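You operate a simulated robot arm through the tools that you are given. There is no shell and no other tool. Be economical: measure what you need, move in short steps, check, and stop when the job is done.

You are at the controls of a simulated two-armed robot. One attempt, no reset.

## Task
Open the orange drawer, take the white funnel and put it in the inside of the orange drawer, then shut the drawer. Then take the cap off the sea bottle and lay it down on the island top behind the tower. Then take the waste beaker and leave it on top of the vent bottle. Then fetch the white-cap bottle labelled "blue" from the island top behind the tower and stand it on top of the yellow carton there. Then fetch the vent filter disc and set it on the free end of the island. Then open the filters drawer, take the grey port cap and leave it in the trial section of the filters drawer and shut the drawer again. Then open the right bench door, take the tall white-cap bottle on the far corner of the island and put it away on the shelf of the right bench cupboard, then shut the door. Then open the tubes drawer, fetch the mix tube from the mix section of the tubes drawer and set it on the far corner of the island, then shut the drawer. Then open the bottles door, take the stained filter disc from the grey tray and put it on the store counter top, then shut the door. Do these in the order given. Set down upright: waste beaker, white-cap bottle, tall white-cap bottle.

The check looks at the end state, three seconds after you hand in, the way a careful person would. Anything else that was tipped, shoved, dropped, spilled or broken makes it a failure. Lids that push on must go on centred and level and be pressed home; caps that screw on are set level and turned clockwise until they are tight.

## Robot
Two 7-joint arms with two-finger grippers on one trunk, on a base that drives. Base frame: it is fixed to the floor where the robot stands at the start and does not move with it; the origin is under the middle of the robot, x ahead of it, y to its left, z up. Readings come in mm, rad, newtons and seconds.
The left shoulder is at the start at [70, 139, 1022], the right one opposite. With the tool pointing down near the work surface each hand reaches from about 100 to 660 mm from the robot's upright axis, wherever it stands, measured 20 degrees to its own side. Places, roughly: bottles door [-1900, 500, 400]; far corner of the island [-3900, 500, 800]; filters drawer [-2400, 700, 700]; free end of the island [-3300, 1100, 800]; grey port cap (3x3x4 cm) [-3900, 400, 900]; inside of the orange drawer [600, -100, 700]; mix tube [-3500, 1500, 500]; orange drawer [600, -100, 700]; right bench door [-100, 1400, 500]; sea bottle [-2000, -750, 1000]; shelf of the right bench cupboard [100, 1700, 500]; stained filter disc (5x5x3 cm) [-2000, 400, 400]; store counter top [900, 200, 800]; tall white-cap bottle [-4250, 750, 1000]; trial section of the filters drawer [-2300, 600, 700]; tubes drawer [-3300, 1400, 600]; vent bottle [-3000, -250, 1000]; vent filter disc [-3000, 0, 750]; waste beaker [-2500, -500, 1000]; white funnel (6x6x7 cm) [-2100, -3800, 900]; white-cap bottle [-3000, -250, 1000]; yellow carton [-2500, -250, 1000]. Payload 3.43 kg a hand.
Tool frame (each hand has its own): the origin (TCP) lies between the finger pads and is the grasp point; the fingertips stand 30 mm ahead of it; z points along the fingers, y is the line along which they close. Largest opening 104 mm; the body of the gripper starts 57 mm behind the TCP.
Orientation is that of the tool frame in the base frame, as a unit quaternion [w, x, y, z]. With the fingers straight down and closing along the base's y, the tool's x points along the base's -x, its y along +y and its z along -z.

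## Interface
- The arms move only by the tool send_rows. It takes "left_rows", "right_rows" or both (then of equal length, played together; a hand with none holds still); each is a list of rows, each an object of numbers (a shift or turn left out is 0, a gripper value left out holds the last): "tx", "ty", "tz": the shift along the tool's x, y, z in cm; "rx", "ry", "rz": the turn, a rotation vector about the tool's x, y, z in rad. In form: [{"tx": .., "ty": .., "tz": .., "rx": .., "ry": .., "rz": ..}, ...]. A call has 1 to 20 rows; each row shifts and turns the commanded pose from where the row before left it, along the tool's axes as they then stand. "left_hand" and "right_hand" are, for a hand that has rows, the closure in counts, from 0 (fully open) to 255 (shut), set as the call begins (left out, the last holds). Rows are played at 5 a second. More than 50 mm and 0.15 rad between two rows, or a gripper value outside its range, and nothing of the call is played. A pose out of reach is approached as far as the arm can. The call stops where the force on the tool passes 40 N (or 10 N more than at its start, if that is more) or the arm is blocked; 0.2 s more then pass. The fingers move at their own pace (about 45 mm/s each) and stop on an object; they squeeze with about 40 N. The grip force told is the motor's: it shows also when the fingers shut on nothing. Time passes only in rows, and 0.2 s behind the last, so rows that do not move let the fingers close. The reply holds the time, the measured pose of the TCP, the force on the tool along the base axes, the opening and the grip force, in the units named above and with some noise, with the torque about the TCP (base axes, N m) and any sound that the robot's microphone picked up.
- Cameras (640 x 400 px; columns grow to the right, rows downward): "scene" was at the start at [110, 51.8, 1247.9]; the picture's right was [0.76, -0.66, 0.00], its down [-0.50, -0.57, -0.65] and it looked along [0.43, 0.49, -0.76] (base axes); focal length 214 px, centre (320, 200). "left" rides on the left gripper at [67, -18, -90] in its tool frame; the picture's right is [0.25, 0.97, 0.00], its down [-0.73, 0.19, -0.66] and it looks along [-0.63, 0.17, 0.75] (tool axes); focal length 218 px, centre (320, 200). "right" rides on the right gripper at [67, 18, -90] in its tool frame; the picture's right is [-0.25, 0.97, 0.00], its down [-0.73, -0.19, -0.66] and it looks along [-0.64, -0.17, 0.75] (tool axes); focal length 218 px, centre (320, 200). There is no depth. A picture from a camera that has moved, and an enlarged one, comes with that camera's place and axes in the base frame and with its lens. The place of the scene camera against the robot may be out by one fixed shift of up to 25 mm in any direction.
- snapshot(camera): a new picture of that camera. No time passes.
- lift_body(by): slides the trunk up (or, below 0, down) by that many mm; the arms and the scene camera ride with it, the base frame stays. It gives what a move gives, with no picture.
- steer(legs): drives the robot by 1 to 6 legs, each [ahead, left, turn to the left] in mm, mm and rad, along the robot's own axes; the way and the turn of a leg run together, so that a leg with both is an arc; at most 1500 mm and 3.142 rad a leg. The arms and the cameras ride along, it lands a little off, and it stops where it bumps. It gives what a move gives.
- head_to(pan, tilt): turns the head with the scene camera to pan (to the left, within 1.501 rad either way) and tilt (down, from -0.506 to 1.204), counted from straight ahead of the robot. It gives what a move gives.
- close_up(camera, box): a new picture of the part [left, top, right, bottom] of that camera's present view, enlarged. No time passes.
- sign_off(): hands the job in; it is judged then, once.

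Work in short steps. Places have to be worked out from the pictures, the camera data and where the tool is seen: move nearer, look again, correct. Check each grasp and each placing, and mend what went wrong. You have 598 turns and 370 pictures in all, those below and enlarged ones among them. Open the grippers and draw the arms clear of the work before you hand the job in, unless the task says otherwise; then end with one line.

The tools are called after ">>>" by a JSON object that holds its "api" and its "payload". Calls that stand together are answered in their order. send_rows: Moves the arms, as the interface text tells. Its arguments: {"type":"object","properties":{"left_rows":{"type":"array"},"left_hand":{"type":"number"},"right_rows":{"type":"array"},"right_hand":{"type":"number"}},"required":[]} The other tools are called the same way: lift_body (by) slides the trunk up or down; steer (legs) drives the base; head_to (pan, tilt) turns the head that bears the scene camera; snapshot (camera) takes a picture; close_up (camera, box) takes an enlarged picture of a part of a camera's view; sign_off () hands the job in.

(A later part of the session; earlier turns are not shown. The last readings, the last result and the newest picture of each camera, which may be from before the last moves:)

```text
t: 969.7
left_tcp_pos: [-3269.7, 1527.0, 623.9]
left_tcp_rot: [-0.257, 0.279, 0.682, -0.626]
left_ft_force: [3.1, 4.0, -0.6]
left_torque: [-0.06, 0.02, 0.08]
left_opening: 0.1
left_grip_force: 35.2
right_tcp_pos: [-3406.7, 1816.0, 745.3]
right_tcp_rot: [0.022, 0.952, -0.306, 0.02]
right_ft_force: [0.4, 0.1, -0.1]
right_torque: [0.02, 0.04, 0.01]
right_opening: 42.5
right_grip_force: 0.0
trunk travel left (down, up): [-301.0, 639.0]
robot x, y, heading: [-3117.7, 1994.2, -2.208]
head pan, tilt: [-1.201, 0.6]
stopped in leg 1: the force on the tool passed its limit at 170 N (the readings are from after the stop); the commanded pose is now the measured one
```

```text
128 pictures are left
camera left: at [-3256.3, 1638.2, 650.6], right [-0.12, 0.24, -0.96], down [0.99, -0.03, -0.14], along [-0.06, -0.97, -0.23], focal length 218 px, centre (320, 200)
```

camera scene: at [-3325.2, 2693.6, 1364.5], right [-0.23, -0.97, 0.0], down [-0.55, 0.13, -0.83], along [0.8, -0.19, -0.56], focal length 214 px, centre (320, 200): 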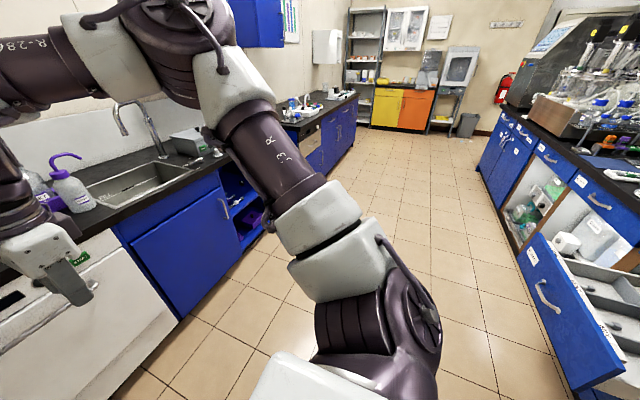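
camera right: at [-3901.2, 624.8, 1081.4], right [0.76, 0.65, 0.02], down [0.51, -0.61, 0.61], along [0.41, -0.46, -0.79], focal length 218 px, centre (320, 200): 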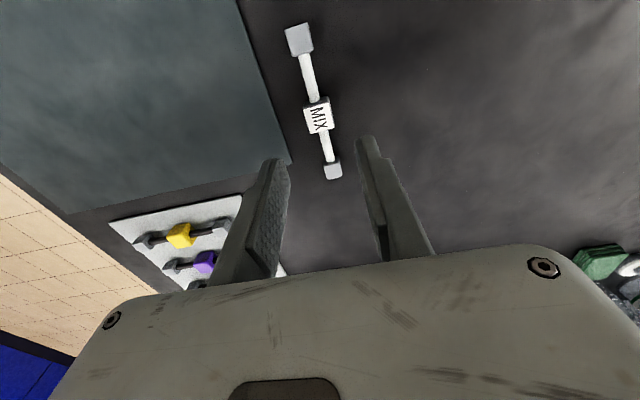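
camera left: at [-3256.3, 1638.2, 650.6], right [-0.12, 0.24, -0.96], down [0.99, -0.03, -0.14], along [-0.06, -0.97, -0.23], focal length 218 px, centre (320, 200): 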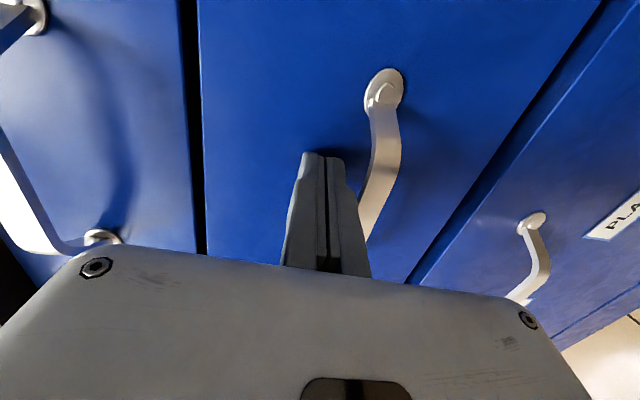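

The TUBES drawer is shut. Last: the bottles door. Back off, drive along the front to it, and roll the left hand for a vertical handle.

>>> {"api": "steer", "payload": {"legs": [[-260, 0, 0]]}}

>>> {"api": "lift_body", "payload": {"by": 250}}

>>> {"api": "send_rows", "payload": {"left_rows": [{"rz": 0.1428}, {"rz": 0.1428}, {"rz": 0.1428}, {"rz": 0.1428}, {"rz": 0.1428}, {"rz": 0.1428}, {"rz": 0.1428}, {"rz": 0.1428}, {"rz": 0.1428}, {"rz": 0.1428}, {"rz": 0.1428}], "left_hand": 120}}

>>> {"api": "steer", "payload": {"legs": [[0, 1500, 0], [0, 450, 0.01]]}}

>>> {"api": "head_to", "payload": {"pan": 0.2, "tilt": 0.7}}

>>> {"api": "snapshot", "payload": {"camera": "scene"}}

```text
t: 971.6
left_tcp_pos: [-3117.1, 1734.0, 623.9]
left_tcp_rot: [-0.258, 0.278, 0.681, -0.626]
left_ft_force: [-0.3, -0.3, -0.5]
left_torque: [-0.01, 0.02, 0.0]
left_opening: 0.0
left_grip_force: 35.2
right_tcp_pos: [-3255.3, 2022.1, 746.4]
right_tcp_rot: [0.022, 0.952, -0.306, 0.019]
right_ft_force: [1.0, 0.1, 0.4]
right_torque: [-0.02, 0.02, -0.01]
right_opening: 43.2
right_grip_force: 0.1
trunk travel left (down, up): [-301.0, 639.0]
robot x, y, heading: [-2958.0, 2201.8, -2.211]
head pan, tilt: [-1.201, 0.6]
```

```text
t: 974.2
left_tcp_pos: [-3117.7, 1733.1, 875.7]
left_tcp_rot: [-0.257, 0.279, 0.682, -0.625]
left_ft_force: [-0.1, 0.1, 0.1]
left_torque: [-0.01, 0.0, -0.01]
left_opening: 0.0
left_grip_force: 34.8
right_tcp_pos: [-3254.7, 2022.3, 995.8]
right_tcp_rot: [0.022, 0.951, -0.306, 0.02]
right_ft_force: [0.2, -0.4, -1.5]
right_torque: [-0.02, 0.0, -0.02]
right_opening: 42.7
right_grip_force: 0.0
trunk travel left (down, up): [-551.0, 389.0]
robot x, y, heading: [-2960.4, 2198.8, -2.206]
head pan, tilt: [-1.201, 0.6]
```

```text
t: 976.6
left_tcp_pos: [-3117.5, 1732.5, 869.7]
left_tcp_rot: [0.261, 0.68, 0.285, -0.624]
left_ft_force: [-0.4, -0.4, -0.8]
left_torque: [0.01, 0.0, -0.01]
left_opening: 54.9
left_grip_force: 0.1
left hand out of reach, approached as far as the arm can: row 1
right_tcp_pos: [-3253.8, 2022.5, 995.2]
right_tcp_rot: [0.022, 0.952, -0.306, 0.019]
right_ft_force: [0.3, 1.0, -0.4]
right_torque: [0.02, -0.02, 0.01]
right_opening: 42.8
right_grip_force: 0.0
trunk travel left (down, up): [-551.0, 389.0]
robot x, y, heading: [-2961.2, 2201.8, -2.208]
head pan, tilt: [-1.201, 0.6]
```

```text
t: 986.3
left_tcp_pos: [-1513.8, 590.9, 868.4]
left_tcp_rot: [0.269, 0.675, 0.295, -0.621]
left_ft_force: [0.4, 0.3, 0.1]
left_torque: [0.02, 0.03, -0.04]
left_opening: 55.1
left_grip_force: 0.0
right_tcp_pos: [-1659.2, 877.7, 994.6]
right_tcp_rot: [0.022, 0.956, -0.293, 0.02]
right_ft_force: [0.3, 0.5, -0.6]
right_torque: [0.01, -0.02, 0.02]
right_opening: 42.9
right_grip_force: 0.1
trunk travel left (down, up): [-551.0, 389.0]
robot x, y, heading: [-1370.6, 1066.3, -2.176]
head pan, tilt: [-1.201, 0.6]
```

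```text
t: 987.9
left_tcp_pos: [-1515.0, 591.2, 869.5]
left_tcp_rot: [0.269, 0.675, 0.295, -0.62]
left_ft_force: [0.8, 1.0, 0.2]
left_torque: [0.0, -0.02, -0.01]
left_opening: 55.1
left_grip_force: 0.0
right_tcp_pos: [-1659.5, 877.2, 994.9]
right_tcp_rot: [0.021, 0.956, -0.293, 0.02]
right_ft_force: [0.2, 0.5, -0.8]
right_torque: [0.02, 0.0, -0.01]
right_opening: 43.0
right_grip_force: 0.0
trunk travel left (down, up): [-551.0, 389.0]
robot x, y, heading: [-1373.2, 1065.4, -2.179]
head pan, tilt: [0.201, 0.7]
```

```text
127 pictures are left
camera scene: at [-1424.9, 939.0, 1296.1], right [-0.92, 0.4, 0.0], down [0.26, 0.59, -0.76], along [-0.3, -0.7, -0.64], focal length 214 px, centre (320, 200)
```

scene: 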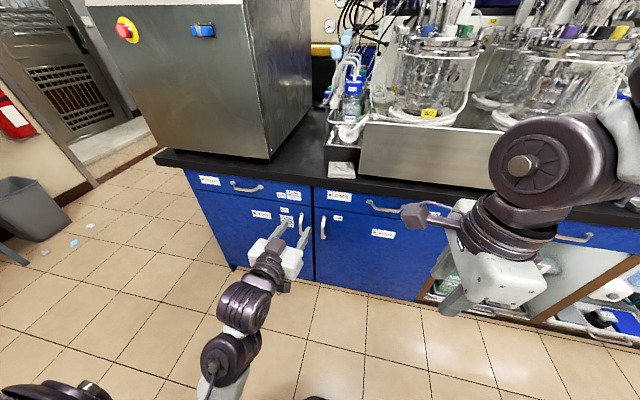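

The BOTTLES handle is right ahead of the left hand. Lower to handle height and look.

>>> {"api": "lift_body", "payload": {"by": -270}}

>>> {"api": "snapshot", "payload": {"camera": "left"}}

>>> {"api": "close_up", "payload": {"camera": "scene", "box": [180, 120, 420, 270]}}

```text
t: 990.6
left_tcp_pos: [-1514.5, 591.6, 599.1]
left_tcp_rot: [0.268, 0.675, 0.294, -0.621]
left_ft_force: [0.4, 0.4, 0.1]
left_torque: [0.01, -0.01, -0.04]
left_opening: 55.2
left_grip_force: 0.0
right_tcp_pos: [-1660.6, 877.4, 726.2]
right_tcp_rot: [0.021, 0.956, -0.293, 0.02]
right_ft_force: [-0.1, -0.4, 0.7]
right_torque: [-0.02, -0.02, 0.01]
right_opening: 42.9
right_grip_force: 0.1
trunk travel left (down, up): [-281.0, 659.0]
robot x, y, heading: [-1372.9, 1067.0, -2.18]
head pan, tilt: [0.201, 0.7]
```

```text
126 pictures are left
camera left: at [-1463.1, 675.1, 540.2], right [0.72, -0.64, -0.25], down [0.54, 0.3, 0.78], along [-0.43, -0.7, 0.57], focal length 218 px, centre (320, 200)
```

left: 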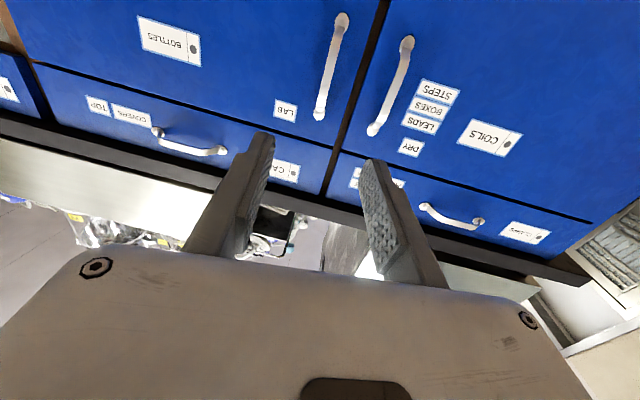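

```text
2.67 times, centred on (300, 195) of scene
camera zoom: at [-1424.7, 939.0, 1026.1], right [-0.92, 0.4, 0.0], down [0.26, 0.59, -0.76], along [-0.3, -0.7, -0.64], focal length 572 px, centre (373, 213)
```

zoom: 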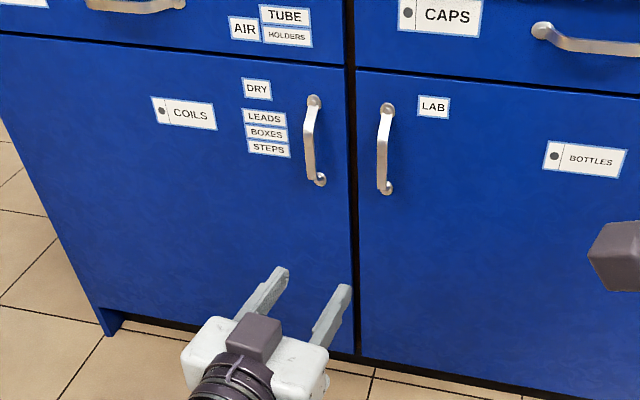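

The bar is at u≈-1597, z 512–635. Lower 24, shift right 23 and approach 180 mm.

>>> {"api": "lift_body", "payload": {"by": -24}}

>>> {"api": "steer", "payload": {"legs": [[180, -25, 0]]}}

>>> {"api": "snapshot", "payload": {"camera": "left"}}

```text
t: 991.3
left_tcp_pos: [-1514.5, 591.8, 576.5]
left_tcp_rot: [0.269, 0.676, 0.295, -0.62]
left_ft_force: [-0.4, -0.3, 0.8]
left_torque: [-0.02, 0.04, 0.0]
left_opening: 54.9
left_grip_force: 0.0
right_tcp_pos: [-1658.3, 876.4, 701.1]
right_tcp_rot: [0.021, 0.955, -0.294, 0.019]
right_ft_force: [-0.1, 0.8, 0.4]
right_torque: [0.0, 0.04, 0.03]
right_opening: 42.7
right_grip_force: 0.1
trunk travel left (down, up): [-257.0, 683.0]
robot x, y, heading: [-1373.1, 1064.1, -2.179]
head pan, tilt: [0.201, 0.7]
```

```text
t: 992.9
left_tcp_pos: [-1640.0, 453.9, 574.2]
left_tcp_rot: [0.269, 0.675, 0.294, -0.621]
left_ft_force: [-0.9, -0.7, -0.2]
left_torque: [0.01, -0.02, -0.02]
left_opening: 54.6
left_grip_force: 0.0
right_tcp_pos: [-1785.4, 739.1, 701.2]
right_tcp_rot: [0.021, 0.956, -0.293, 0.019]
right_ft_force: [0.1, 0.9, 0.5]
right_torque: [0.04, -0.02, -0.02]
right_opening: 42.8
right_grip_force: 0.1
trunk travel left (down, up): [-257.0, 683.0]
robot x, y, heading: [-1498.3, 923.6, -2.185]
head pan, tilt: [0.201, 0.7]
```

```text
124 pictures are left
camera left: at [-1588.8, 537.4, 515.9], right [0.72, -0.64, -0.25], down [0.54, 0.3, 0.78], along [-0.43, -0.7, 0.57], focal length 218 px, centre (320, 200)
```

left: 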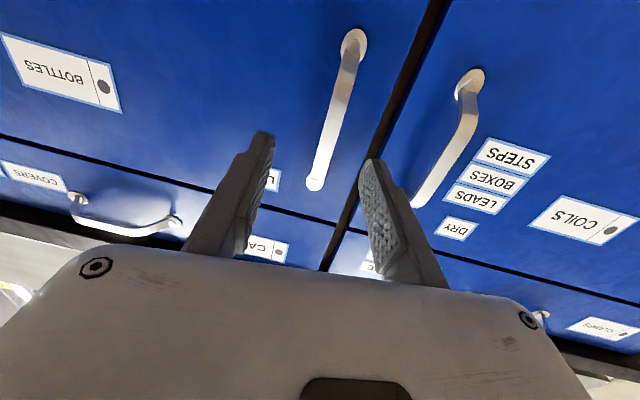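

Bar centred (~3 mm). Advance 78 mm and close.

>>> {"api": "steer", "payload": {"legs": [[80, -3, 0]]}}

>>> {"api": "send_rows", "payload": {"left_rows": [{}, {}, {}, {}], "left_hand": 255}}

>>> {"api": "snapshot", "payload": {"camera": "left"}}

```text
t: 994.0
left_tcp_pos: [-1685.0, 390.3, 574.9]
left_tcp_rot: [0.27, 0.674, 0.298, -0.62]
left_ft_force: [1.2, 4.7, 0.2]
left_torque: [-0.07, 0.01, 0.11]
left_opening: 53.3
left_grip_force: 0.2
right_tcp_pos: [-1833.9, 676.0, 701.8]
right_tcp_rot: [0.022, 0.956, -0.292, 0.02]
right_ft_force: [-0.4, -0.5, -0.1]
right_torque: [-0.01, 0.01, 0.01]
right_opening: 42.6
right_grip_force: 0.1
trunk travel left (down, up): [-257.0, 683.0]
robot x, y, heading: [-1544.4, 868.9, -2.173]
head pan, tilt: [0.201, 0.7]
stopped in leg 1: the force on the tool passed its limit at 55 N (the readings are from after the stop); the commanded pose is now the measured one
```

```text
t: 995.0
left_tcp_pos: [-1684.9, 390.9, 574.3]
left_tcp_rot: [0.269, 0.675, 0.297, -0.62]
left_ft_force: [-5.7, 3.6, -0.3]
left_torque: [-0.27, -0.1, -0.04]
left_opening: 9.7
left_grip_force: 41.0
right_tcp_pos: [-1833.4, 676.7, 701.8]
right_tcp_rot: [0.021, 0.956, -0.293, 0.022]
right_ft_force: [0.3, -0.7, -0.3]
right_torque: [-0.02, 0.01, 0.0]
right_opening: 43.0
right_grip_force: 0.1
trunk travel left (down, up): [-257.0, 683.0]
robot x, y, heading: [-1543.8, 867.2, -2.18]
head pan, tilt: [0.201, 0.7]
```

```text
123 pictures are left
camera left: at [-1634.9, 474.9, 516.4], right [0.73, -0.64, -0.26], down [0.54, 0.3, 0.78], along [-0.42, -0.71, 0.57], focal length 218 px, centre (320, 200)
```

left: 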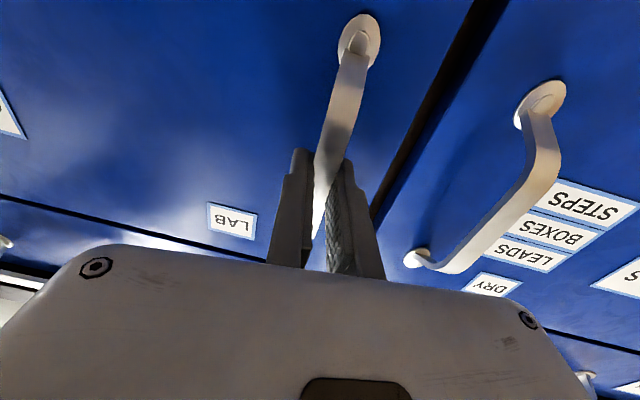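

Gripped. The hinge is ~367 mm right and ~506 mm ahead; drive the opening arc in steps.

>>> {"api": "steer", "payload": {"legs": [[-92, -127, 0.25]]}}

>>> {"api": "steer", "payload": {"legs": [[-92, -127, 0.25]]}}

>>> {"api": "snapshot", "payload": {"camera": "scene"}}

```text
t: 996.6
left_tcp_pos: [-1631.2, 511.3, 574.6]
left_tcp_rot: [0.346, 0.63, 0.383, -0.58]
left_ft_force: [1.2, -1.1, 0.1]
left_torque: [-0.29, -0.32, -0.04]
left_opening: 9.8
left_grip_force: 43.6
right_tcp_pos: [-1847.0, 755.0, 701.9]
right_tcp_rot: [0.019, 0.984, -0.174, 0.022]
right_ft_force: [0.4, 0.6, 1.0]
right_torque: [-0.04, 0.01, 0.02]
right_opening: 43.1
right_grip_force: 0.0
trunk travel left (down, up): [-257.0, 683.0]
robot x, y, heading: [-1615.2, 1009.2, -1.935]
head pan, tilt: [0.201, 0.7]
stopped in leg 1: the force on the tool passed its limit at 41 N (the readings are from after the stop); the commanded pose is now the measured one
```

```text
t: 998.0
left_tcp_pos: [-1608.4, 640.7, 575.0]
left_tcp_rot: [0.418, 0.577, 0.46, -0.53]
left_ft_force: [-19.7, 2.1, 1.5]
left_torque: [0.27, -0.4, -0.13]
left_opening: 9.4
left_grip_force: 42.6
right_tcp_pos: [-1881.5, 821.6, 701.3]
right_tcp_rot: [0.016, 0.998, -0.047, 0.026]
right_ft_force: [0.5, 0.1, -1.1]
right_torque: [-0.03, -0.01, 0.02]
right_opening: 42.9
right_grip_force: 0.0
trunk travel left (down, up): [-257.0, 683.0]
robot x, y, heading: [-1717.6, 1127.0, -1.673]
head pan, tilt: [0.201, 0.7]
```

```text
122 pictures are left
camera scene: at [-1707.2, 983.1, 1002.1], right [-1.0, -0.09, 0.0], down [-0.06, 0.64, -0.77], along [0.07, -0.76, -0.64], focal length 214 px, centre (320, 200)
```

scene: 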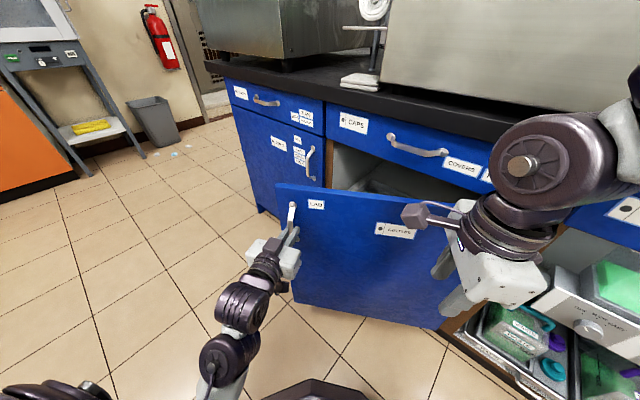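

About 29°. Continue.

>>> {"api": "steer", "payload": {"legs": [[-92, -127, 0.25]]}}

>>> {"api": "steer", "payload": {"legs": [[-92, -127, 0.25]]}}

>>> {"api": "steer", "payload": {"legs": [[-92, -127, 0.25]]}}

>>> {"api": "snapshot", "payload": {"camera": "scene"}}

```text
t: 999.4
left_tcp_pos: [-1621.2, 771.0, 574.0]
left_tcp_rot: [0.481, 0.514, 0.528, -0.475]
left_ft_force: [2.9, 1.1, 4.0]
left_torque: [0.63, -0.4, 0.02]
left_opening: 9.5
left_grip_force: 43.2
right_tcp_pos: [-1930.4, 877.8, 702.0]
right_tcp_rot: [0.013, 0.996, 0.081, 0.027]
right_ft_force: [-0.4, 0.7, 0.1]
right_torque: [0.01, -0.02, 0.01]
right_opening: 42.5
right_grip_force: 0.2
trunk travel left (down, up): [-257.0, 683.0]
robot x, y, heading: [-1846.2, 1214.1, -1.427]
head pan, tilt: [0.201, 0.7]
```

```text
t: 1000.8
left_tcp_pos: [-1667.6, 894.5, 575.5]
left_tcp_rot: [0.536, 0.446, 0.588, -0.41]
left_ft_force: [-15.6, -7.4, 0.7]
left_torque: [0.38, -0.23, -0.08]
left_opening: 9.8
left_grip_force: 42.8
right_tcp_pos: [-1992.1, 922.7, 701.2]
right_tcp_rot: [0.009, 0.979, 0.203, 0.028]
right_ft_force: [-0.2, -0.2, -0.3]
right_torque: [-0.01, -0.02, 0.0]
right_opening: 42.7
right_grip_force: 0.0
trunk travel left (down, up): [-257.0, 683.0]
robot x, y, heading: [-1994.6, 1267.1, -1.172]
head pan, tilt: [0.201, 0.7]
```

```text
t: 1001.8
left_tcp_pos: [-1687.3, 926.5, 575.8]
left_tcp_rot: [0.549, 0.427, 0.601, -0.393]
left_ft_force: [1.3, 0.0, -3.0]
left_torque: [-0.74, -0.47, 0.01]
left_opening: 9.7
left_grip_force: 43.0
right_tcp_pos: [-2007.7, 934.2, 702.1]
right_tcp_rot: [0.009, 0.971, 0.239, 0.028]
right_ft_force: [1.4, 0.6, -0.6]
right_torque: [-0.01, -0.01, -0.02]
right_opening: 42.8
right_grip_force: 0.1
trunk travel left (down, up): [-257.0, 683.0]
robot x, y, heading: [-2037.9, 1274.4, -1.103]
head pan, tilt: [0.201, 0.7]
stopped in leg 1: the robot was blocked; the commanded pose is now the measured one
```

```text
121 pictures are left
camera scene: at [-1953.6, 1158.1, 1002.2], right [-0.79, -0.62, 0.0], down [-0.4, 0.5, -0.77], along [0.47, -0.6, -0.64], focal length 214 px, centre (320, 200)
```

scene: 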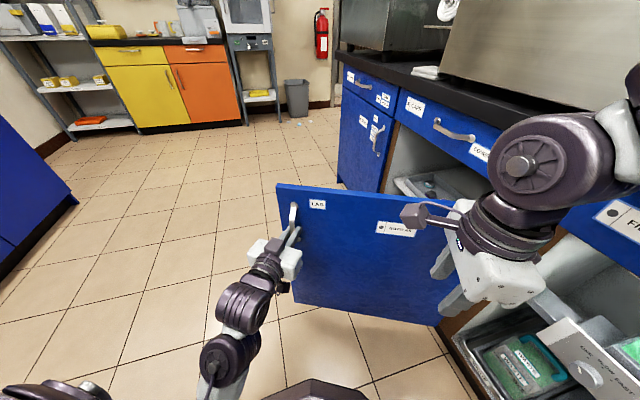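

About 62°; my right arm has met the counter. Release, back off, and later push the door wider from inside.

>>> {"api": "send_rows", "payload": {"left_rows": [{}, {}, {}], "left_hand": 100}}

>>> {"api": "steer", "payload": {"legs": [[-250, 30, 0]]}}

>>> {"api": "lift_body", "payload": {"by": 300}}

>>> {"api": "snapshot", "payload": {"camera": "scene"}}

```text
t: 1002.6
left_tcp_pos: [-1687.0, 927.0, 575.5]
left_tcp_rot: [0.549, 0.427, 0.601, -0.394]
left_ft_force: [-0.1, -0.3, 0.3]
left_torque: [0.03, -0.02, 0.0]
left_opening: 63.1
left_grip_force: 0.0
right_tcp_pos: [-2008.4, 933.8, 702.3]
right_tcp_rot: [0.008, 0.97, 0.24, 0.027]
right_ft_force: [0.3, -0.6, 0.5]
right_torque: [0.0, -0.01, -0.02]
right_opening: 42.9
right_grip_force: 0.0
trunk travel left (down, up): [-257.0, 683.0]
robot x, y, heading: [-2045.7, 1274.8, -1.103]
head pan, tilt: [0.201, 0.7]
```

```text
t: 1004.4
left_tcp_pos: [-1770.9, 1157.9, 574.9]
left_tcp_rot: [0.55, 0.427, 0.601, -0.393]
left_ft_force: [0.4, -0.4, 0.1]
left_torque: [-0.04, -0.01, 0.02]
left_opening: 63.2
left_grip_force: 0.0
right_tcp_pos: [-2091.7, 1166.2, 700.7]
right_tcp_rot: [0.007, 0.971, 0.239, 0.028]
right_ft_force: [0.0, 0.4, 0.7]
right_torque: [0.0, -0.01, 0.0]
right_opening: 42.7
right_grip_force: 0.1
trunk travel left (down, up): [-257.0, 683.0]
robot x, y, heading: [-2122.3, 1505.7, -1.102]
head pan, tilt: [0.201, 0.7]
```

```text
t: 1007.4
left_tcp_pos: [-1770.7, 1159.6, 874.1]
left_tcp_rot: [0.55, 0.427, 0.601, -0.393]
left_ft_force: [-0.1, 0.0, 0.6]
left_torque: [-0.01, 0.02, -0.02]
left_opening: 63.3
left_grip_force: 0.0
right_tcp_pos: [-2091.5, 1166.5, 1002.2]
right_tcp_rot: [0.007, 0.971, 0.239, 0.028]
right_ft_force: [0.5, 0.5, -0.8]
right_torque: [-0.01, 0.01, 0.0]
right_opening: 42.8
right_grip_force: 0.1
trunk travel left (down, up): [-557.0, 383.0]
robot x, y, heading: [-2120.3, 1511.9, -1.104]
head pan, tilt: [0.201, 0.7]
```

```text
120 pictures are left
camera scene: at [-2037.5, 1389.7, 1302.0], right [-0.78, -0.62, 0.0], down [-0.4, 0.51, -0.76], along [0.47, -0.6, -0.64], focal length 214 px, centre (320, 200)
```

scene: 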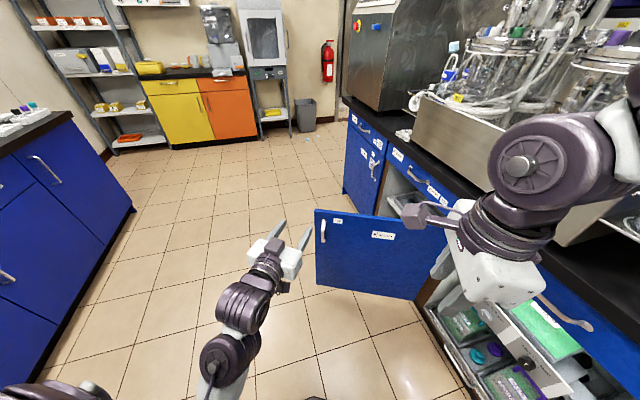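

Go around the door: turn to face the island, back off, strafe left, and look inside.

>>> {"api": "steer", "payload": {"legs": [[0, 0, -1.094], [-330, 0, 0], [0, 1080, 0]]}}

>>> {"api": "lift_body", "payload": {"by": -250}}

>>> {"api": "head_to", "payload": {"pan": -0.3, "tilt": 0.5}}

>>> {"api": "snapshot", "payload": {"camera": "scene"}}

```text
t: 1017.6
left_tcp_pos: [-1189.4, 659.6, 874.8]
left_tcp_rot: [0.262, 0.678, 0.288, -0.623]
left_ft_force: [-0.5, 0.6, 0.2]
left_torque: [0.0, 0.03, -0.01]
left_opening: 63.1
left_grip_force: 0.1
right_tcp_pos: [-1329.7, 949.7, 1000.5]
right_tcp_rot: [0.022, 0.952, -0.305, 0.02]
right_ft_force: [0.0, 0.4, -0.6]
right_torque: [0.01, 0.0, -0.01]
right_opening: 42.9
right_grip_force: 0.1
trunk travel left (down, up): [-557.0, 383.0]
robot x, y, heading: [-1036.5, 1132.2, -2.206]
head pan, tilt: [0.201, 0.7]
```

```text
t: 1020.2
left_tcp_pos: [-1190.1, 658.5, 624.8]
left_tcp_rot: [0.261, 0.679, 0.287, -0.623]
left_ft_force: [1.3, -0.6, -0.5]
left_torque: [-0.02, -0.01, -0.01]
left_opening: 63.2
left_grip_force: 0.2
right_tcp_pos: [-1327.9, 949.0, 752.6]
right_tcp_rot: [0.021, 0.952, -0.305, 0.02]
right_ft_force: [0.2, -0.2, 0.4]
right_torque: [0.01, 0.02, -0.02]
right_opening: 42.8
right_grip_force: 0.1
trunk travel left (down, up): [-307.0, 633.0]
robot x, y, heading: [-1035.9, 1129.0, -2.203]
head pan, tilt: [0.201, 0.7]
```

```text
t: 1021.1
left_tcp_pos: [-1189.2, 660.0, 624.2]
left_tcp_rot: [0.262, 0.679, 0.288, -0.623]
left_ft_force: [0.2, 0.1, 0.1]
left_torque: [0.0, -0.01, 0.02]
left_opening: 63.5
left_grip_force: 0.1
right_tcp_pos: [-1329.2, 947.4, 751.5]
right_tcp_rot: [0.021, 0.952, -0.305, 0.02]
right_ft_force: [-0.4, -0.4, -0.3]
right_torque: [-0.03, -0.01, 0.02]
right_opening: 42.9
right_grip_force: 0.1
trunk travel left (down, up): [-307.0, 633.0]
robot x, y, heading: [-1036.3, 1131.6, -2.202]
head pan, tilt: [-0.3, 0.499]
```

```text
119 pictures are left
camera scene: at [-1130.9, 1028.4, 1069.8], right [-0.6, 0.8, 0.0], down [0.39, 0.29, -0.88], along [-0.71, -0.52, -0.48], focal length 214 px, centre (320, 200)
```

scene: 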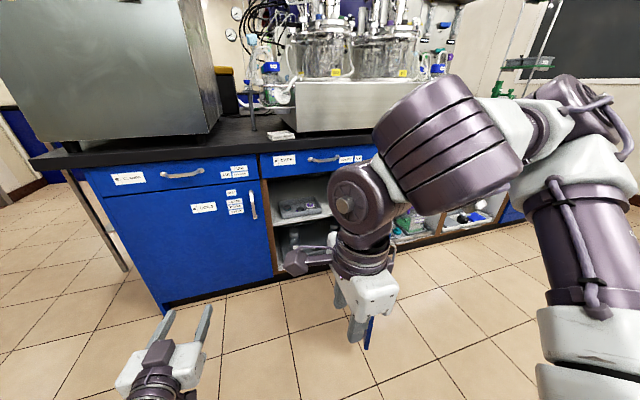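

A grey tray sits on the upper shelf. Zoom in.

>>> {"api": "close_up", "payload": {"camera": "scene", "box": [250, 150, 370, 250]}}

```text
4.00 times, centred on (310, 200) of scene
camera zoom: at [-1130.9, 1028.4, 1069.8], right [-0.6, 0.8, 0.0], down [0.39, 0.29, -0.88], along [-0.71, -0.52, -0.48], focal length 858 px, centre (360, 200)
```

zoom: 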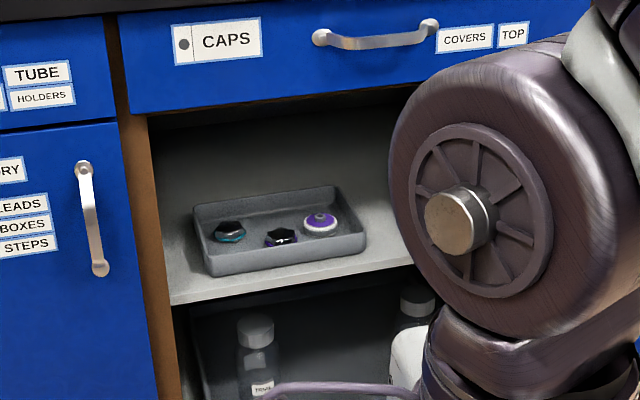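

The stained (purple) disc lies in the tray among two caps. I must widen the door first: extend the right hand sideways, go in beside the door and push it from inside.

>>> {"api": "send_rows", "payload": {"right_rows": [{"tx": -4}, {"tx": -4}, {"tx": -4}, {"tx": -4}, {"tx": -4}], "right_hand": 255}}

>>> {"api": "lift_body", "payload": {"by": -100}}

>>> {"api": "steer", "payload": {"legs": [[240, 0, 0]]}}

>>> {"api": "head_to", "payload": {"pan": -0.5, "tilt": 0.6}}

>>> {"api": "snapshot", "payload": {"camera": "scene"}}

```text
t: 1022.3
left_tcp_pos: [-1191.2, 659.2, 624.1]
left_tcp_rot: [0.262, 0.679, 0.289, -0.622]
left_ft_force: [0.4, 0.5, -0.4]
left_torque: [0.02, 0.02, 0.01]
left_opening: 63.1
left_grip_force: 0.1
right_tcp_pos: [-1492.1, 1067.9, 742.4]
right_tcp_rot: [0.021, 0.952, -0.304, 0.02]
right_ft_force: [-0.6, -0.5, 0.3]
right_torque: [-0.02, -0.04, 0.0]
right_opening: 0.0
right_grip_force: 34.4
trunk travel left (down, up): [-307.0, 633.0]
robot x, y, heading: [-1038.2, 1131.6, -2.206]
head pan, tilt: [-0.3, 0.499]
```

```text
t: 1023.6
left_tcp_pos: [-1189.2, 659.8, 523.0]
left_tcp_rot: [0.261, 0.679, 0.287, -0.624]
left_ft_force: [-0.4, -0.8, -1.0]
left_torque: [0.01, 0.02, 0.01]
left_opening: 63.4
left_grip_force: 0.1
right_tcp_pos: [-1491.9, 1066.9, 641.6]
right_tcp_rot: [0.021, 0.952, -0.304, 0.02]
right_ft_force: [-0.2, 0.4, 0.1]
right_torque: [0.04, -0.02, 0.03]
right_opening: 0.1
right_grip_force: 34.5
trunk travel left (down, up): [-207.0, 733.0]
robot x, y, heading: [-1035.3, 1131.4, -2.207]
head pan, tilt: [-0.3, 0.499]
```

```text
t: 1025.2
left_tcp_pos: [-1308.9, 496.5, 524.4]
left_tcp_rot: [0.263, 0.678, 0.289, -0.623]
left_ft_force: [-0.5, 0.8, 0.0]
left_torque: [0.0, 0.05, 0.01]
left_opening: 63.5
left_grip_force: 0.1
right_tcp_pos: [-1607.1, 905.7, 640.8]
right_tcp_rot: [0.013, 0.953, -0.3, 0.025]
right_ft_force: [4.8, 1.0, 0.3]
right_torque: [-0.08, 0.2, -0.02]
right_opening: 0.1
right_grip_force: 34.7
trunk travel left (down, up): [-207.0, 733.0]
robot x, y, heading: [-1158.1, 963.7, -2.205]
head pan, tilt: [-0.3, 0.499]
stopped in leg 1: the force on the tool passed its limit at 101 N (the readings are from after the stop); the commanded pose is now the measured one
```

```text
t: 1026.0
left_tcp_pos: [-1308.1, 496.6, 524.6]
left_tcp_rot: [0.263, 0.678, 0.29, -0.622]
left_ft_force: [-0.2, 0.4, 0.5]
left_torque: [0.04, 0.03, 0.04]
left_opening: 62.9
left_grip_force: 0.0
right_tcp_pos: [-1607.3, 905.0, 642.2]
right_tcp_rot: [0.013, 0.953, -0.301, 0.026]
right_ft_force: [5.4, 2.3, 0.6]
right_torque: [-0.09, 0.25, 0.0]
right_opening: 0.0
right_grip_force: 34.4
trunk travel left (down, up): [-207.0, 733.0]
robot x, y, heading: [-1155.6, 965.6, -2.201]
head pan, tilt: [-0.499, 0.6]
```

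```text
117 pictures are left
camera scene: at [-1257.1, 882.1, 960.8], right [-0.43, 0.9, 0.0], down [0.51, 0.24, -0.83], along [-0.75, -0.35, -0.56], focal length 214 px, centre (320, 200)
```

scene: 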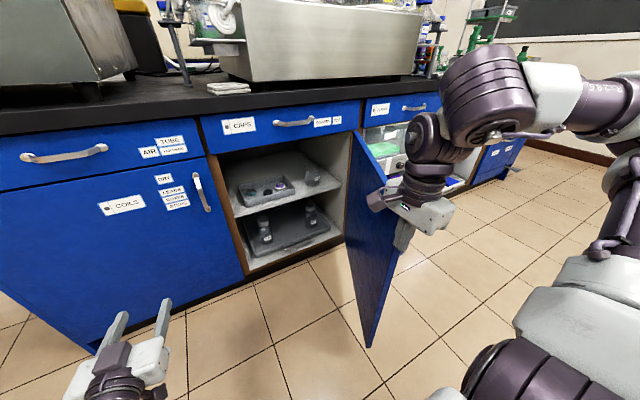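

The fingers ran into the door's edge. Back off, shift left, then go inside and push right.

>>> {"api": "steer", "payload": {"legs": [[-70, 0, 0], [0, 90, 0], [150, 0, 0]]}}

>>> {"api": "snapshot", "payload": {"camera": "scene"}}

```text
t: 1028.7
left_tcp_pos: [-1283.9, 379.7, 524.9]
left_tcp_rot: [0.261, 0.679, 0.288, -0.623]
left_ft_force: [0.4, -0.3, -0.2]
left_torque: [-0.03, 0.02, 0.01]
left_opening: 63.5
left_grip_force: 0.1
right_tcp_pos: [-1582.0, 789.4, 641.7]
right_tcp_rot: [0.014, 0.953, -0.303, 0.026]
right_ft_force: [0.2, -0.7, -0.3]
right_torque: [0.01, 0.0, -0.01]
right_opening: 0.0
right_grip_force: 34.4
trunk travel left (down, up): [-207.0, 733.0]
robot x, y, heading: [-1131.9, 850.8, -2.2]
head pan, tilt: [-0.499, 0.6]
```

```text
116 pictures are left
camera scene: at [-1232.3, 765.1, 960.7], right [-0.42, 0.91, 0.0], down [0.51, 0.24, -0.82], along [-0.75, -0.35, -0.57], focal length 214 px, centre (320, 200)
```

scene: 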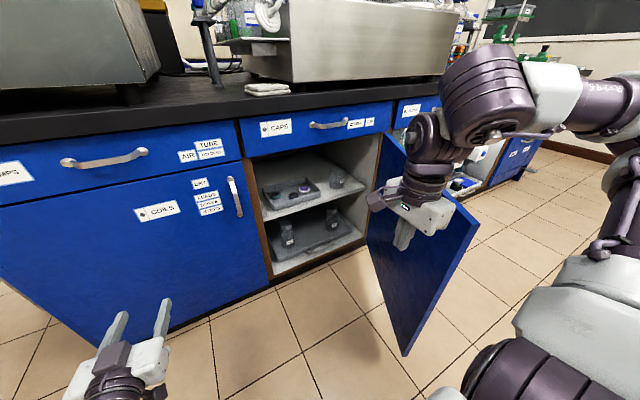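

Now inside. Push the door wider by strafing right.

>>> {"api": "steer", "payload": {"legs": [[0, -200, 0]]}}

>>> {"api": "steer", "payload": {"legs": [[0, -150, 0]]}}

>>> {"api": "snapshot", "payload": {"camera": "scene"}}

```text
t: 1030.3
left_tcp_pos: [-1448.6, 501.2, 524.7]
left_tcp_rot: [0.262, 0.679, 0.289, -0.622]
left_ft_force: [-0.1, 0.4, 0.0]
left_torque: [0.01, 0.04, 0.02]
left_opening: 63.1
left_grip_force: 0.1
right_tcp_pos: [-1747.4, 908.8, 641.1]
right_tcp_rot: [0.014, 0.953, -0.301, 0.026]
right_ft_force: [0.3, -0.5, -0.3]
right_torque: [0.01, 0.03, 0.0]
right_opening: 0.2
right_grip_force: 34.4
trunk travel left (down, up): [-207.0, 733.0]
robot x, y, heading: [-1293.7, 970.2, -2.203]
head pan, tilt: [-0.499, 0.6]
```

```text
t: 1031.6
left_tcp_pos: [-1567.9, 588.3, 525.0]
left_tcp_rot: [0.264, 0.678, 0.291, -0.621]
left_ft_force: [0.5, -0.3, 0.8]
left_torque: [0.0, 0.02, 0.02]
left_opening: 63.3
left_grip_force: 0.1
right_tcp_pos: [-1869.5, 997.0, 641.4]
right_tcp_rot: [0.013, 0.953, -0.3, 0.025]
right_ft_force: [-0.8, 0.1, -0.1]
right_torque: [0.0, 0.02, 0.01]
right_opening: 0.0
right_grip_force: 34.7
trunk travel left (down, up): [-207.0, 733.0]
robot x, y, heading: [-1416.9, 1062.2, -2.199]
head pan, tilt: [-0.499, 0.6]
```

```text
115 pictures are left
camera scene: at [-1518.9, 974.5, 960.7], right [-0.43, 0.9, 0.0], down [0.51, 0.24, -0.82], along [-0.75, -0.35, -0.57], focal length 214 px, centre (320, 200)
```

scene: 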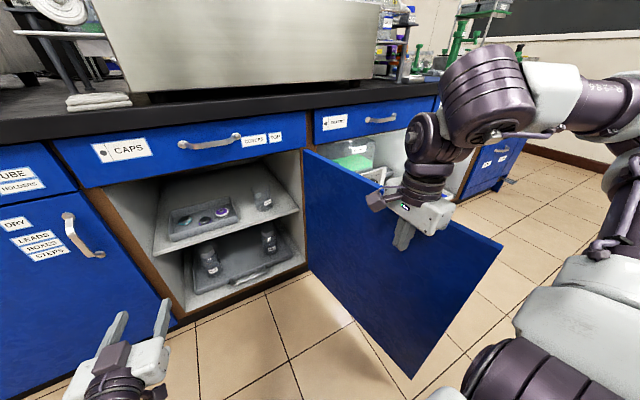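

About 85°. One more nudge, then withdraw the right hand.

>>> {"api": "steer", "payload": {"legs": [[0, -50, 0]]}}

>>> {"api": "steer", "payload": {"legs": [[0, 180, 0]]}}

>>> {"api": "send_rows", "payload": {"right_rows": [{"tx": 4, "tz": -3}, {"tx": 4, "tz": -3}, {"tx": 4, "tz": -3}, {"tx": 4, "tz": -3}, {"tx": 4, "tz": -3}, {"ty": -3, "tz": -2}, {"ty": -3, "tz": -2}, {"ty": -3}]}}

>>> {"api": "head_to", "payload": {"pan": -0.1, "tilt": 0.6}}

>>> {"api": "snapshot", "payload": {"camera": "scene"}}

```text
t: 1032.6
left_tcp_pos: [-1601.7, 612.3, 524.7]
left_tcp_rot: [0.262, 0.679, 0.289, -0.622]
left_ft_force: [0.6, 0.1, 0.2]
left_torque: [0.0, -0.02, 0.0]
left_opening: 63.3
left_grip_force: 0.1
right_tcp_pos: [-1897.1, 1017.4, 642.0]
right_tcp_rot: [0.016, 0.956, -0.29, 0.034]
right_ft_force: [2.0, -1.2, 0.2]
right_torque: [0.01, 0.08, 0.0]
right_opening: 0.0
right_grip_force: 34.7
trunk travel left (down, up): [-207.0, 733.0]
robot x, y, heading: [-1454.7, 1085.4, -2.198]
head pan, tilt: [-0.499, 0.6]
stopped in leg 1: the force on the tool passed its limit at 94 N (the readings are from after the stop); the commanded pose is now the measured one
```

```text
t: 1034.1
left_tcp_pos: [-1458.5, 508.1, 524.9]
left_tcp_rot: [0.262, 0.679, 0.29, -0.621]
left_ft_force: [0.0, -0.2, 0.1]
left_torque: [-0.03, -0.02, 0.0]
left_opening: 63.4
left_grip_force: 0.1
right_tcp_pos: [-1752.2, 912.1, 641.8]
right_tcp_rot: [0.015, 0.956, -0.29, 0.034]
right_ft_force: [-0.1, 0.1, 0.2]
right_torque: [-0.01, -0.02, -0.01]
right_opening: 0.1
right_grip_force: 34.3
trunk travel left (down, up): [-207.0, 733.0]
robot x, y, heading: [-1307.9, 979.0, -2.196]
head pan, tilt: [-0.499, 0.6]
```

```text
t: 1035.9
left_tcp_pos: [-1458.1, 508.4, 524.4]
left_tcp_rot: [0.263, 0.678, 0.29, -0.621]
left_ft_force: [-0.5, 0.3, 0.0]
left_torque: [0.02, 0.02, 0.0]
left_opening: 63.2
left_grip_force: 0.0
right_tcp_pos: [-1547.4, 885.9, 844.7]
right_tcp_rot: [0.015, 0.956, -0.29, 0.034]
right_ft_force: [-0.2, 0.4, 0.1]
right_torque: [0.02, 0.0, 0.02]
right_opening: 0.1
right_grip_force: 34.4
trunk travel left (down, up): [-207.0, 733.0]
robot x, y, heading: [-1304.8, 979.1, -2.202]
head pan, tilt: [-0.499, 0.6]
```

```text
t: 1036.8
left_tcp_pos: [-1457.1, 507.3, 524.3]
left_tcp_rot: [0.263, 0.679, 0.29, -0.621]
left_ft_force: [0.0, 0.5, -0.3]
left_torque: [-0.03, 0.03, 0.03]
left_opening: 63.0
left_grip_force: 0.0
right_tcp_pos: [-1547.1, 887.1, 844.4]
right_tcp_rot: [0.016, 0.956, -0.291, 0.034]
right_ft_force: [0.1, -0.9, 0.1]
right_torque: [-0.01, -0.01, -0.02]
right_opening: 0.3
right_grip_force: 34.4
trunk travel left (down, up): [-207.0, 733.0]
robot x, y, heading: [-1306.2, 977.5, -2.205]
head pan, tilt: [-0.099, 0.6]
```

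```text
114 pictures are left
camera scene: at [-1386.5, 865.5, 960.7], right [-0.75, 0.67, 0.0], down [0.38, 0.42, -0.83], along [-0.55, -0.62, -0.56], focal length 214 px, centre (320, 200)
```

scene: 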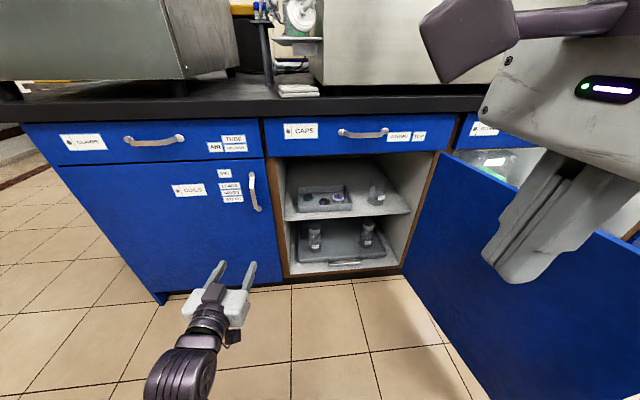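

Door fully open. Zoom on the tray for measuring.

>>> {"api": "close_up", "payload": {"camera": "scene", "box": [270, 160, 430, 260]}}

```text
4.00 times, centred on (350, 210) of scene
camera zoom: at [-1386.5, 865.5, 960.7], right [-0.75, 0.67, 0.0], down [0.38, 0.42, -0.83], along [-0.55, -0.62, -0.56], focal length 858 px, centre (200, 160)
```

zoom: 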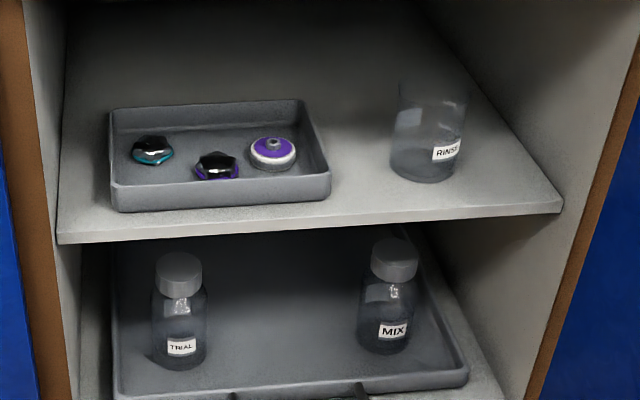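

The disc is near (-1915,388), tray floor ~457. I'll pitch the left hand down to ~45° so it can reach into the tray, approaching diagonally.

>>> {"api": "send_rows", "payload": {"left_rows": [{"ry": 0.136}, {"ry": 0.136}, {"ry": 0.136}, {"ry": 0.136}, {"ry": 0.136}]}}

>>> {"api": "steer", "payload": {"legs": [[0, 0, -0.45]]}}

>>> {"api": "snapshot", "payload": {"camera": "left"}}

```text
t: 1038.0
left_tcp_pos: [-1462.7, 503.1, 498.9]
left_tcp_rot: [0.152, 0.847, 0.362, -0.36]
left_ft_force: [0.3, -0.6, 0.2]
left_torque: [-0.01, 0.0, 0.0]
left_opening: 63.1
left_grip_force: 0.1
left hand out of reach, approached as far as the arm can: row 1, 2
right_tcp_pos: [-1548.1, 887.6, 844.1]
right_tcp_rot: [0.016, 0.956, -0.29, 0.034]
right_ft_force: [1.1, 0.8, -0.6]
right_torque: [-0.01, 0.02, -0.02]
right_opening: 0.0
right_grip_force: 34.7
trunk travel left (down, up): [-207.0, 733.0]
robot x, y, heading: [-1306.1, 982.2, -2.199]
head pan, tilt: [-0.099, 0.6]
```

```text
t: 1039.7
left_tcp_pos: [-1651.1, 615.7, 498.3]
left_tcp_rot: [0.068, 0.905, 0.166, -0.385]
left_ft_force: [-0.4, 0.2, 0.0]
left_torque: [0.01, -0.02, 0.01]
left_opening: 63.5
left_grip_force: 0.0
right_tcp_pos: [-1564.0, 998.1, 843.6]
right_tcp_rot: [0.024, 0.869, -0.493, 0.03]
right_ft_force: [0.3, -0.2, -0.2]
right_torque: [0.05, -0.02, -0.02]
right_opening: 0.1
right_grip_force: 34.8
trunk travel left (down, up): [-207.0, 733.0]
robot x, y, heading: [-1306.5, 982.2, -2.638]
head pan, tilt: [-0.099, 0.6]
```

```text
112 pictures are left
camera left: at [-1555.2, 673.0, 513.0], right [0.51, -0.84, -0.19], down [0.04, -0.19, 0.98], along [-0.86, -0.5, -0.07], focal length 218 px, centre (320, 200)
```

left: 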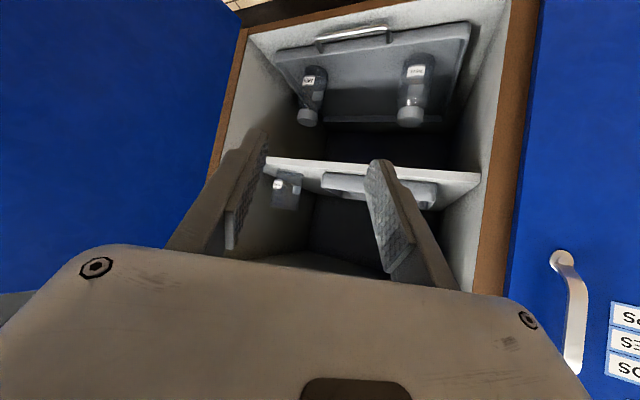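

The tool now points 46° down along the diagonal. Raise 45 mm and move to about 130 mm before the disc for a look.

>>> {"api": "lift_body", "payload": {"by": 60}}

>>> {"api": "steer", "payload": {"legs": [[225, 94, 0]]}}

>>> {"api": "snapshot", "payload": {"camera": "left"}}

>>> {"api": "snapshot", "payload": {"camera": "scene"}}

```text
t: 1040.7
left_tcp_pos: [-1652.5, 615.8, 557.6]
left_tcp_rot: [0.068, 0.906, 0.166, -0.384]
left_ft_force: [-0.2, 0.2, 0.4]
left_torque: [0.02, 0.01, -0.01]
left_opening: 63.3
left_grip_force: 0.1
right_tcp_pos: [-1563.8, 998.9, 904.5]
right_tcp_rot: [0.022, 0.869, -0.494, 0.03]
right_ft_force: [-0.1, 0.5, 0.5]
right_torque: [-0.02, -0.01, 0.0]
right_opening: 0.0
right_grip_force: 35.1
trunk travel left (down, up): [-267.0, 673.0]
robot x, y, heading: [-1310.5, 978.1, -2.646]
head pan, tilt: [-0.099, 0.6]
```

```text
t: 1042.5
left_tcp_pos: [-1804.8, 426.4, 558.2]
left_tcp_rot: [0.068, 0.906, 0.165, -0.384]
left_ft_force: [0.8, -0.1, 0.3]
left_torque: [-0.01, 0.02, 0.01]
left_opening: 63.2
left_grip_force: 0.2
right_tcp_pos: [-1716.0, 810.1, 903.7]
right_tcp_rot: [0.022, 0.868, -0.494, 0.029]
right_ft_force: [-0.6, -1.1, 0.2]
right_torque: [0.0, -0.03, 0.0]
right_opening: 0.0
right_grip_force: 34.8
trunk travel left (down, up): [-267.0, 673.0]
robot x, y, heading: [-1457.1, 791.4, -2.645]
head pan, tilt: [-0.099, 0.6]
```

```text
111 pictures are left
camera left: at [-1707.2, 484.2, 572.7], right [0.5, -0.84, -0.19], down [0.04, -0.19, 0.98], along [-0.86, -0.5, -0.07], focal length 218 px, centre (320, 200)
```

left: 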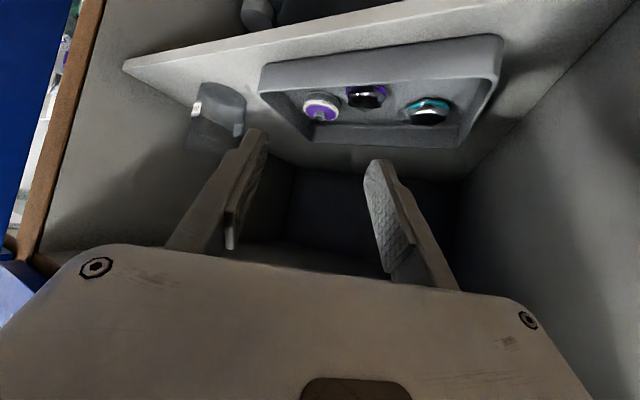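

```text
110 pictures are left
camera scene: at [-1575.6, 724.6, 1020.6], right [-0.39, 0.92, 0.0], down [0.52, 0.22, -0.82], along [-0.76, -0.32, -0.57], focal length 214 px, centre (320, 200)
```

scene: 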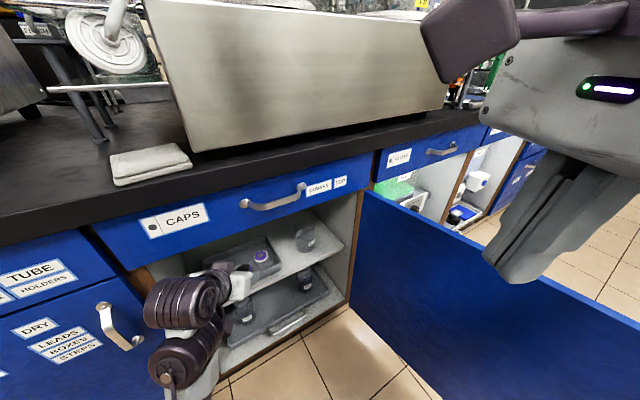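

The disc is centred in the hand camera. One more view from 60 mm higher to fix its height.

>>> {"api": "lift_body", "payload": {"by": 50}}

>>> {"api": "snapshot", "payload": {"camera": "left"}}

```text
t: 1043.4
left_tcp_pos: [-1804.3, 426.4, 608.2]
left_tcp_rot: [0.069, 0.905, 0.165, -0.386]
left_ft_force: [0.6, -0.2, 1.1]
left_torque: [-0.01, -0.02, 0.01]
left_opening: 63.1
left_grip_force: 0.0
right_tcp_pos: [-1716.3, 809.0, 953.8]
right_tcp_rot: [0.022, 0.868, -0.495, 0.03]
right_ft_force: [0.6, 0.3, 0.4]
right_torque: [-0.02, -0.01, 0.01]
right_opening: 0.1
right_grip_force: 34.8
trunk travel left (down, up): [-317.0, 623.0]
robot x, y, heading: [-1462.4, 788.9, -2.65]
head pan, tilt: [-0.099, 0.6]
```

```text
109 pictures are left
camera left: at [-1707.1, 484.4, 622.8], right [0.5, -0.84, -0.19], down [0.04, -0.19, 0.98], along [-0.86, -0.5, -0.07], focal length 218 px, centre (320, 200)
```

left: 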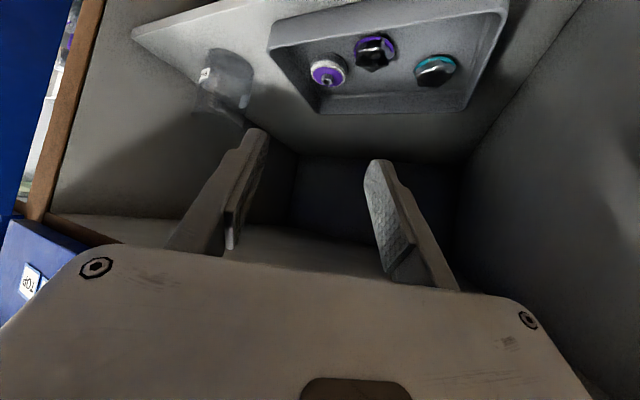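

Triangulated: disc at (-1962,360), z≈430 (shelf ≈ 400). I'll line up on the tool axis, then slide in diagonally with alternating base and trunk steps.

>>> {"api": "steer", "payload": {"legs": [[51, 0, 0]]}}

>>> {"api": "lift_body", "payload": {"by": -68}}

>>> {"api": "snapshot", "payload": {"camera": "left"}}

```text
t: 1044.2
left_tcp_pos: [-1810.1, 425.2, 606.1]
left_tcp_rot: [0.066, 0.908, 0.165, -0.38]
left_ft_force: [-0.3, 1.5, -1.9]
left_torque: [-0.09, 0.09, 0.03]
left_opening: 63.2
left_grip_force: 0.1
right_tcp_pos: [-1724.5, 806.0, 954.2]
right_tcp_rot: [0.022, 0.869, -0.493, 0.03]
right_ft_force: [-0.3, 0.1, 1.1]
right_torque: [-0.01, 0.01, 0.0]
right_opening: 0.0
right_grip_force: 34.5
trunk travel left (down, up): [-317.0, 623.0]
robot x, y, heading: [-1471.7, 779.3, -2.65]
head pan, tilt: [-0.099, 0.6]
stopped in leg 1: the force on the tool passed its limit at 88 N (the readings are from after the stop); the commanded pose is now the measured one
```

```text
t: 1045.2
left_tcp_pos: [-1812.4, 424.3, 538.5]
left_tcp_rot: [0.068, 0.908, 0.165, -0.38]
left_ft_force: [-1.2, 0.3, 0.5]
left_torque: [0.02, 0.01, 0.02]
left_opening: 63.4
left_grip_force: 0.0
right_tcp_pos: [-1723.1, 806.2, 885.4]
right_tcp_rot: [0.023, 0.869, -0.494, 0.03]
right_ft_force: [0.3, 0.2, 0.3]
right_torque: [0.01, 0.02, -0.01]
right_opening: 0.2
right_grip_force: 35.2
trunk travel left (down, up): [-249.0, 691.0]
robot x, y, heading: [-1468.9, 785.4, -2.648]
head pan, tilt: [-0.099, 0.6]
```

```text
108 pictures are left
camera left: at [-1713.7, 481.6, 554.0], right [0.5, -0.84, -0.18], down [0.03, -0.2, 0.98], along [-0.86, -0.5, -0.08], focal length 218 px, centre (320, 200)
```

left: 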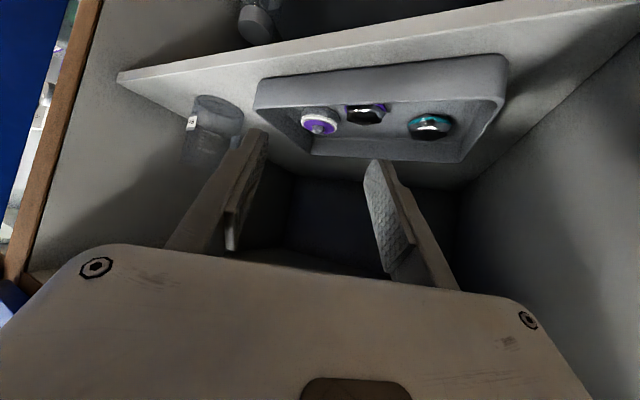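

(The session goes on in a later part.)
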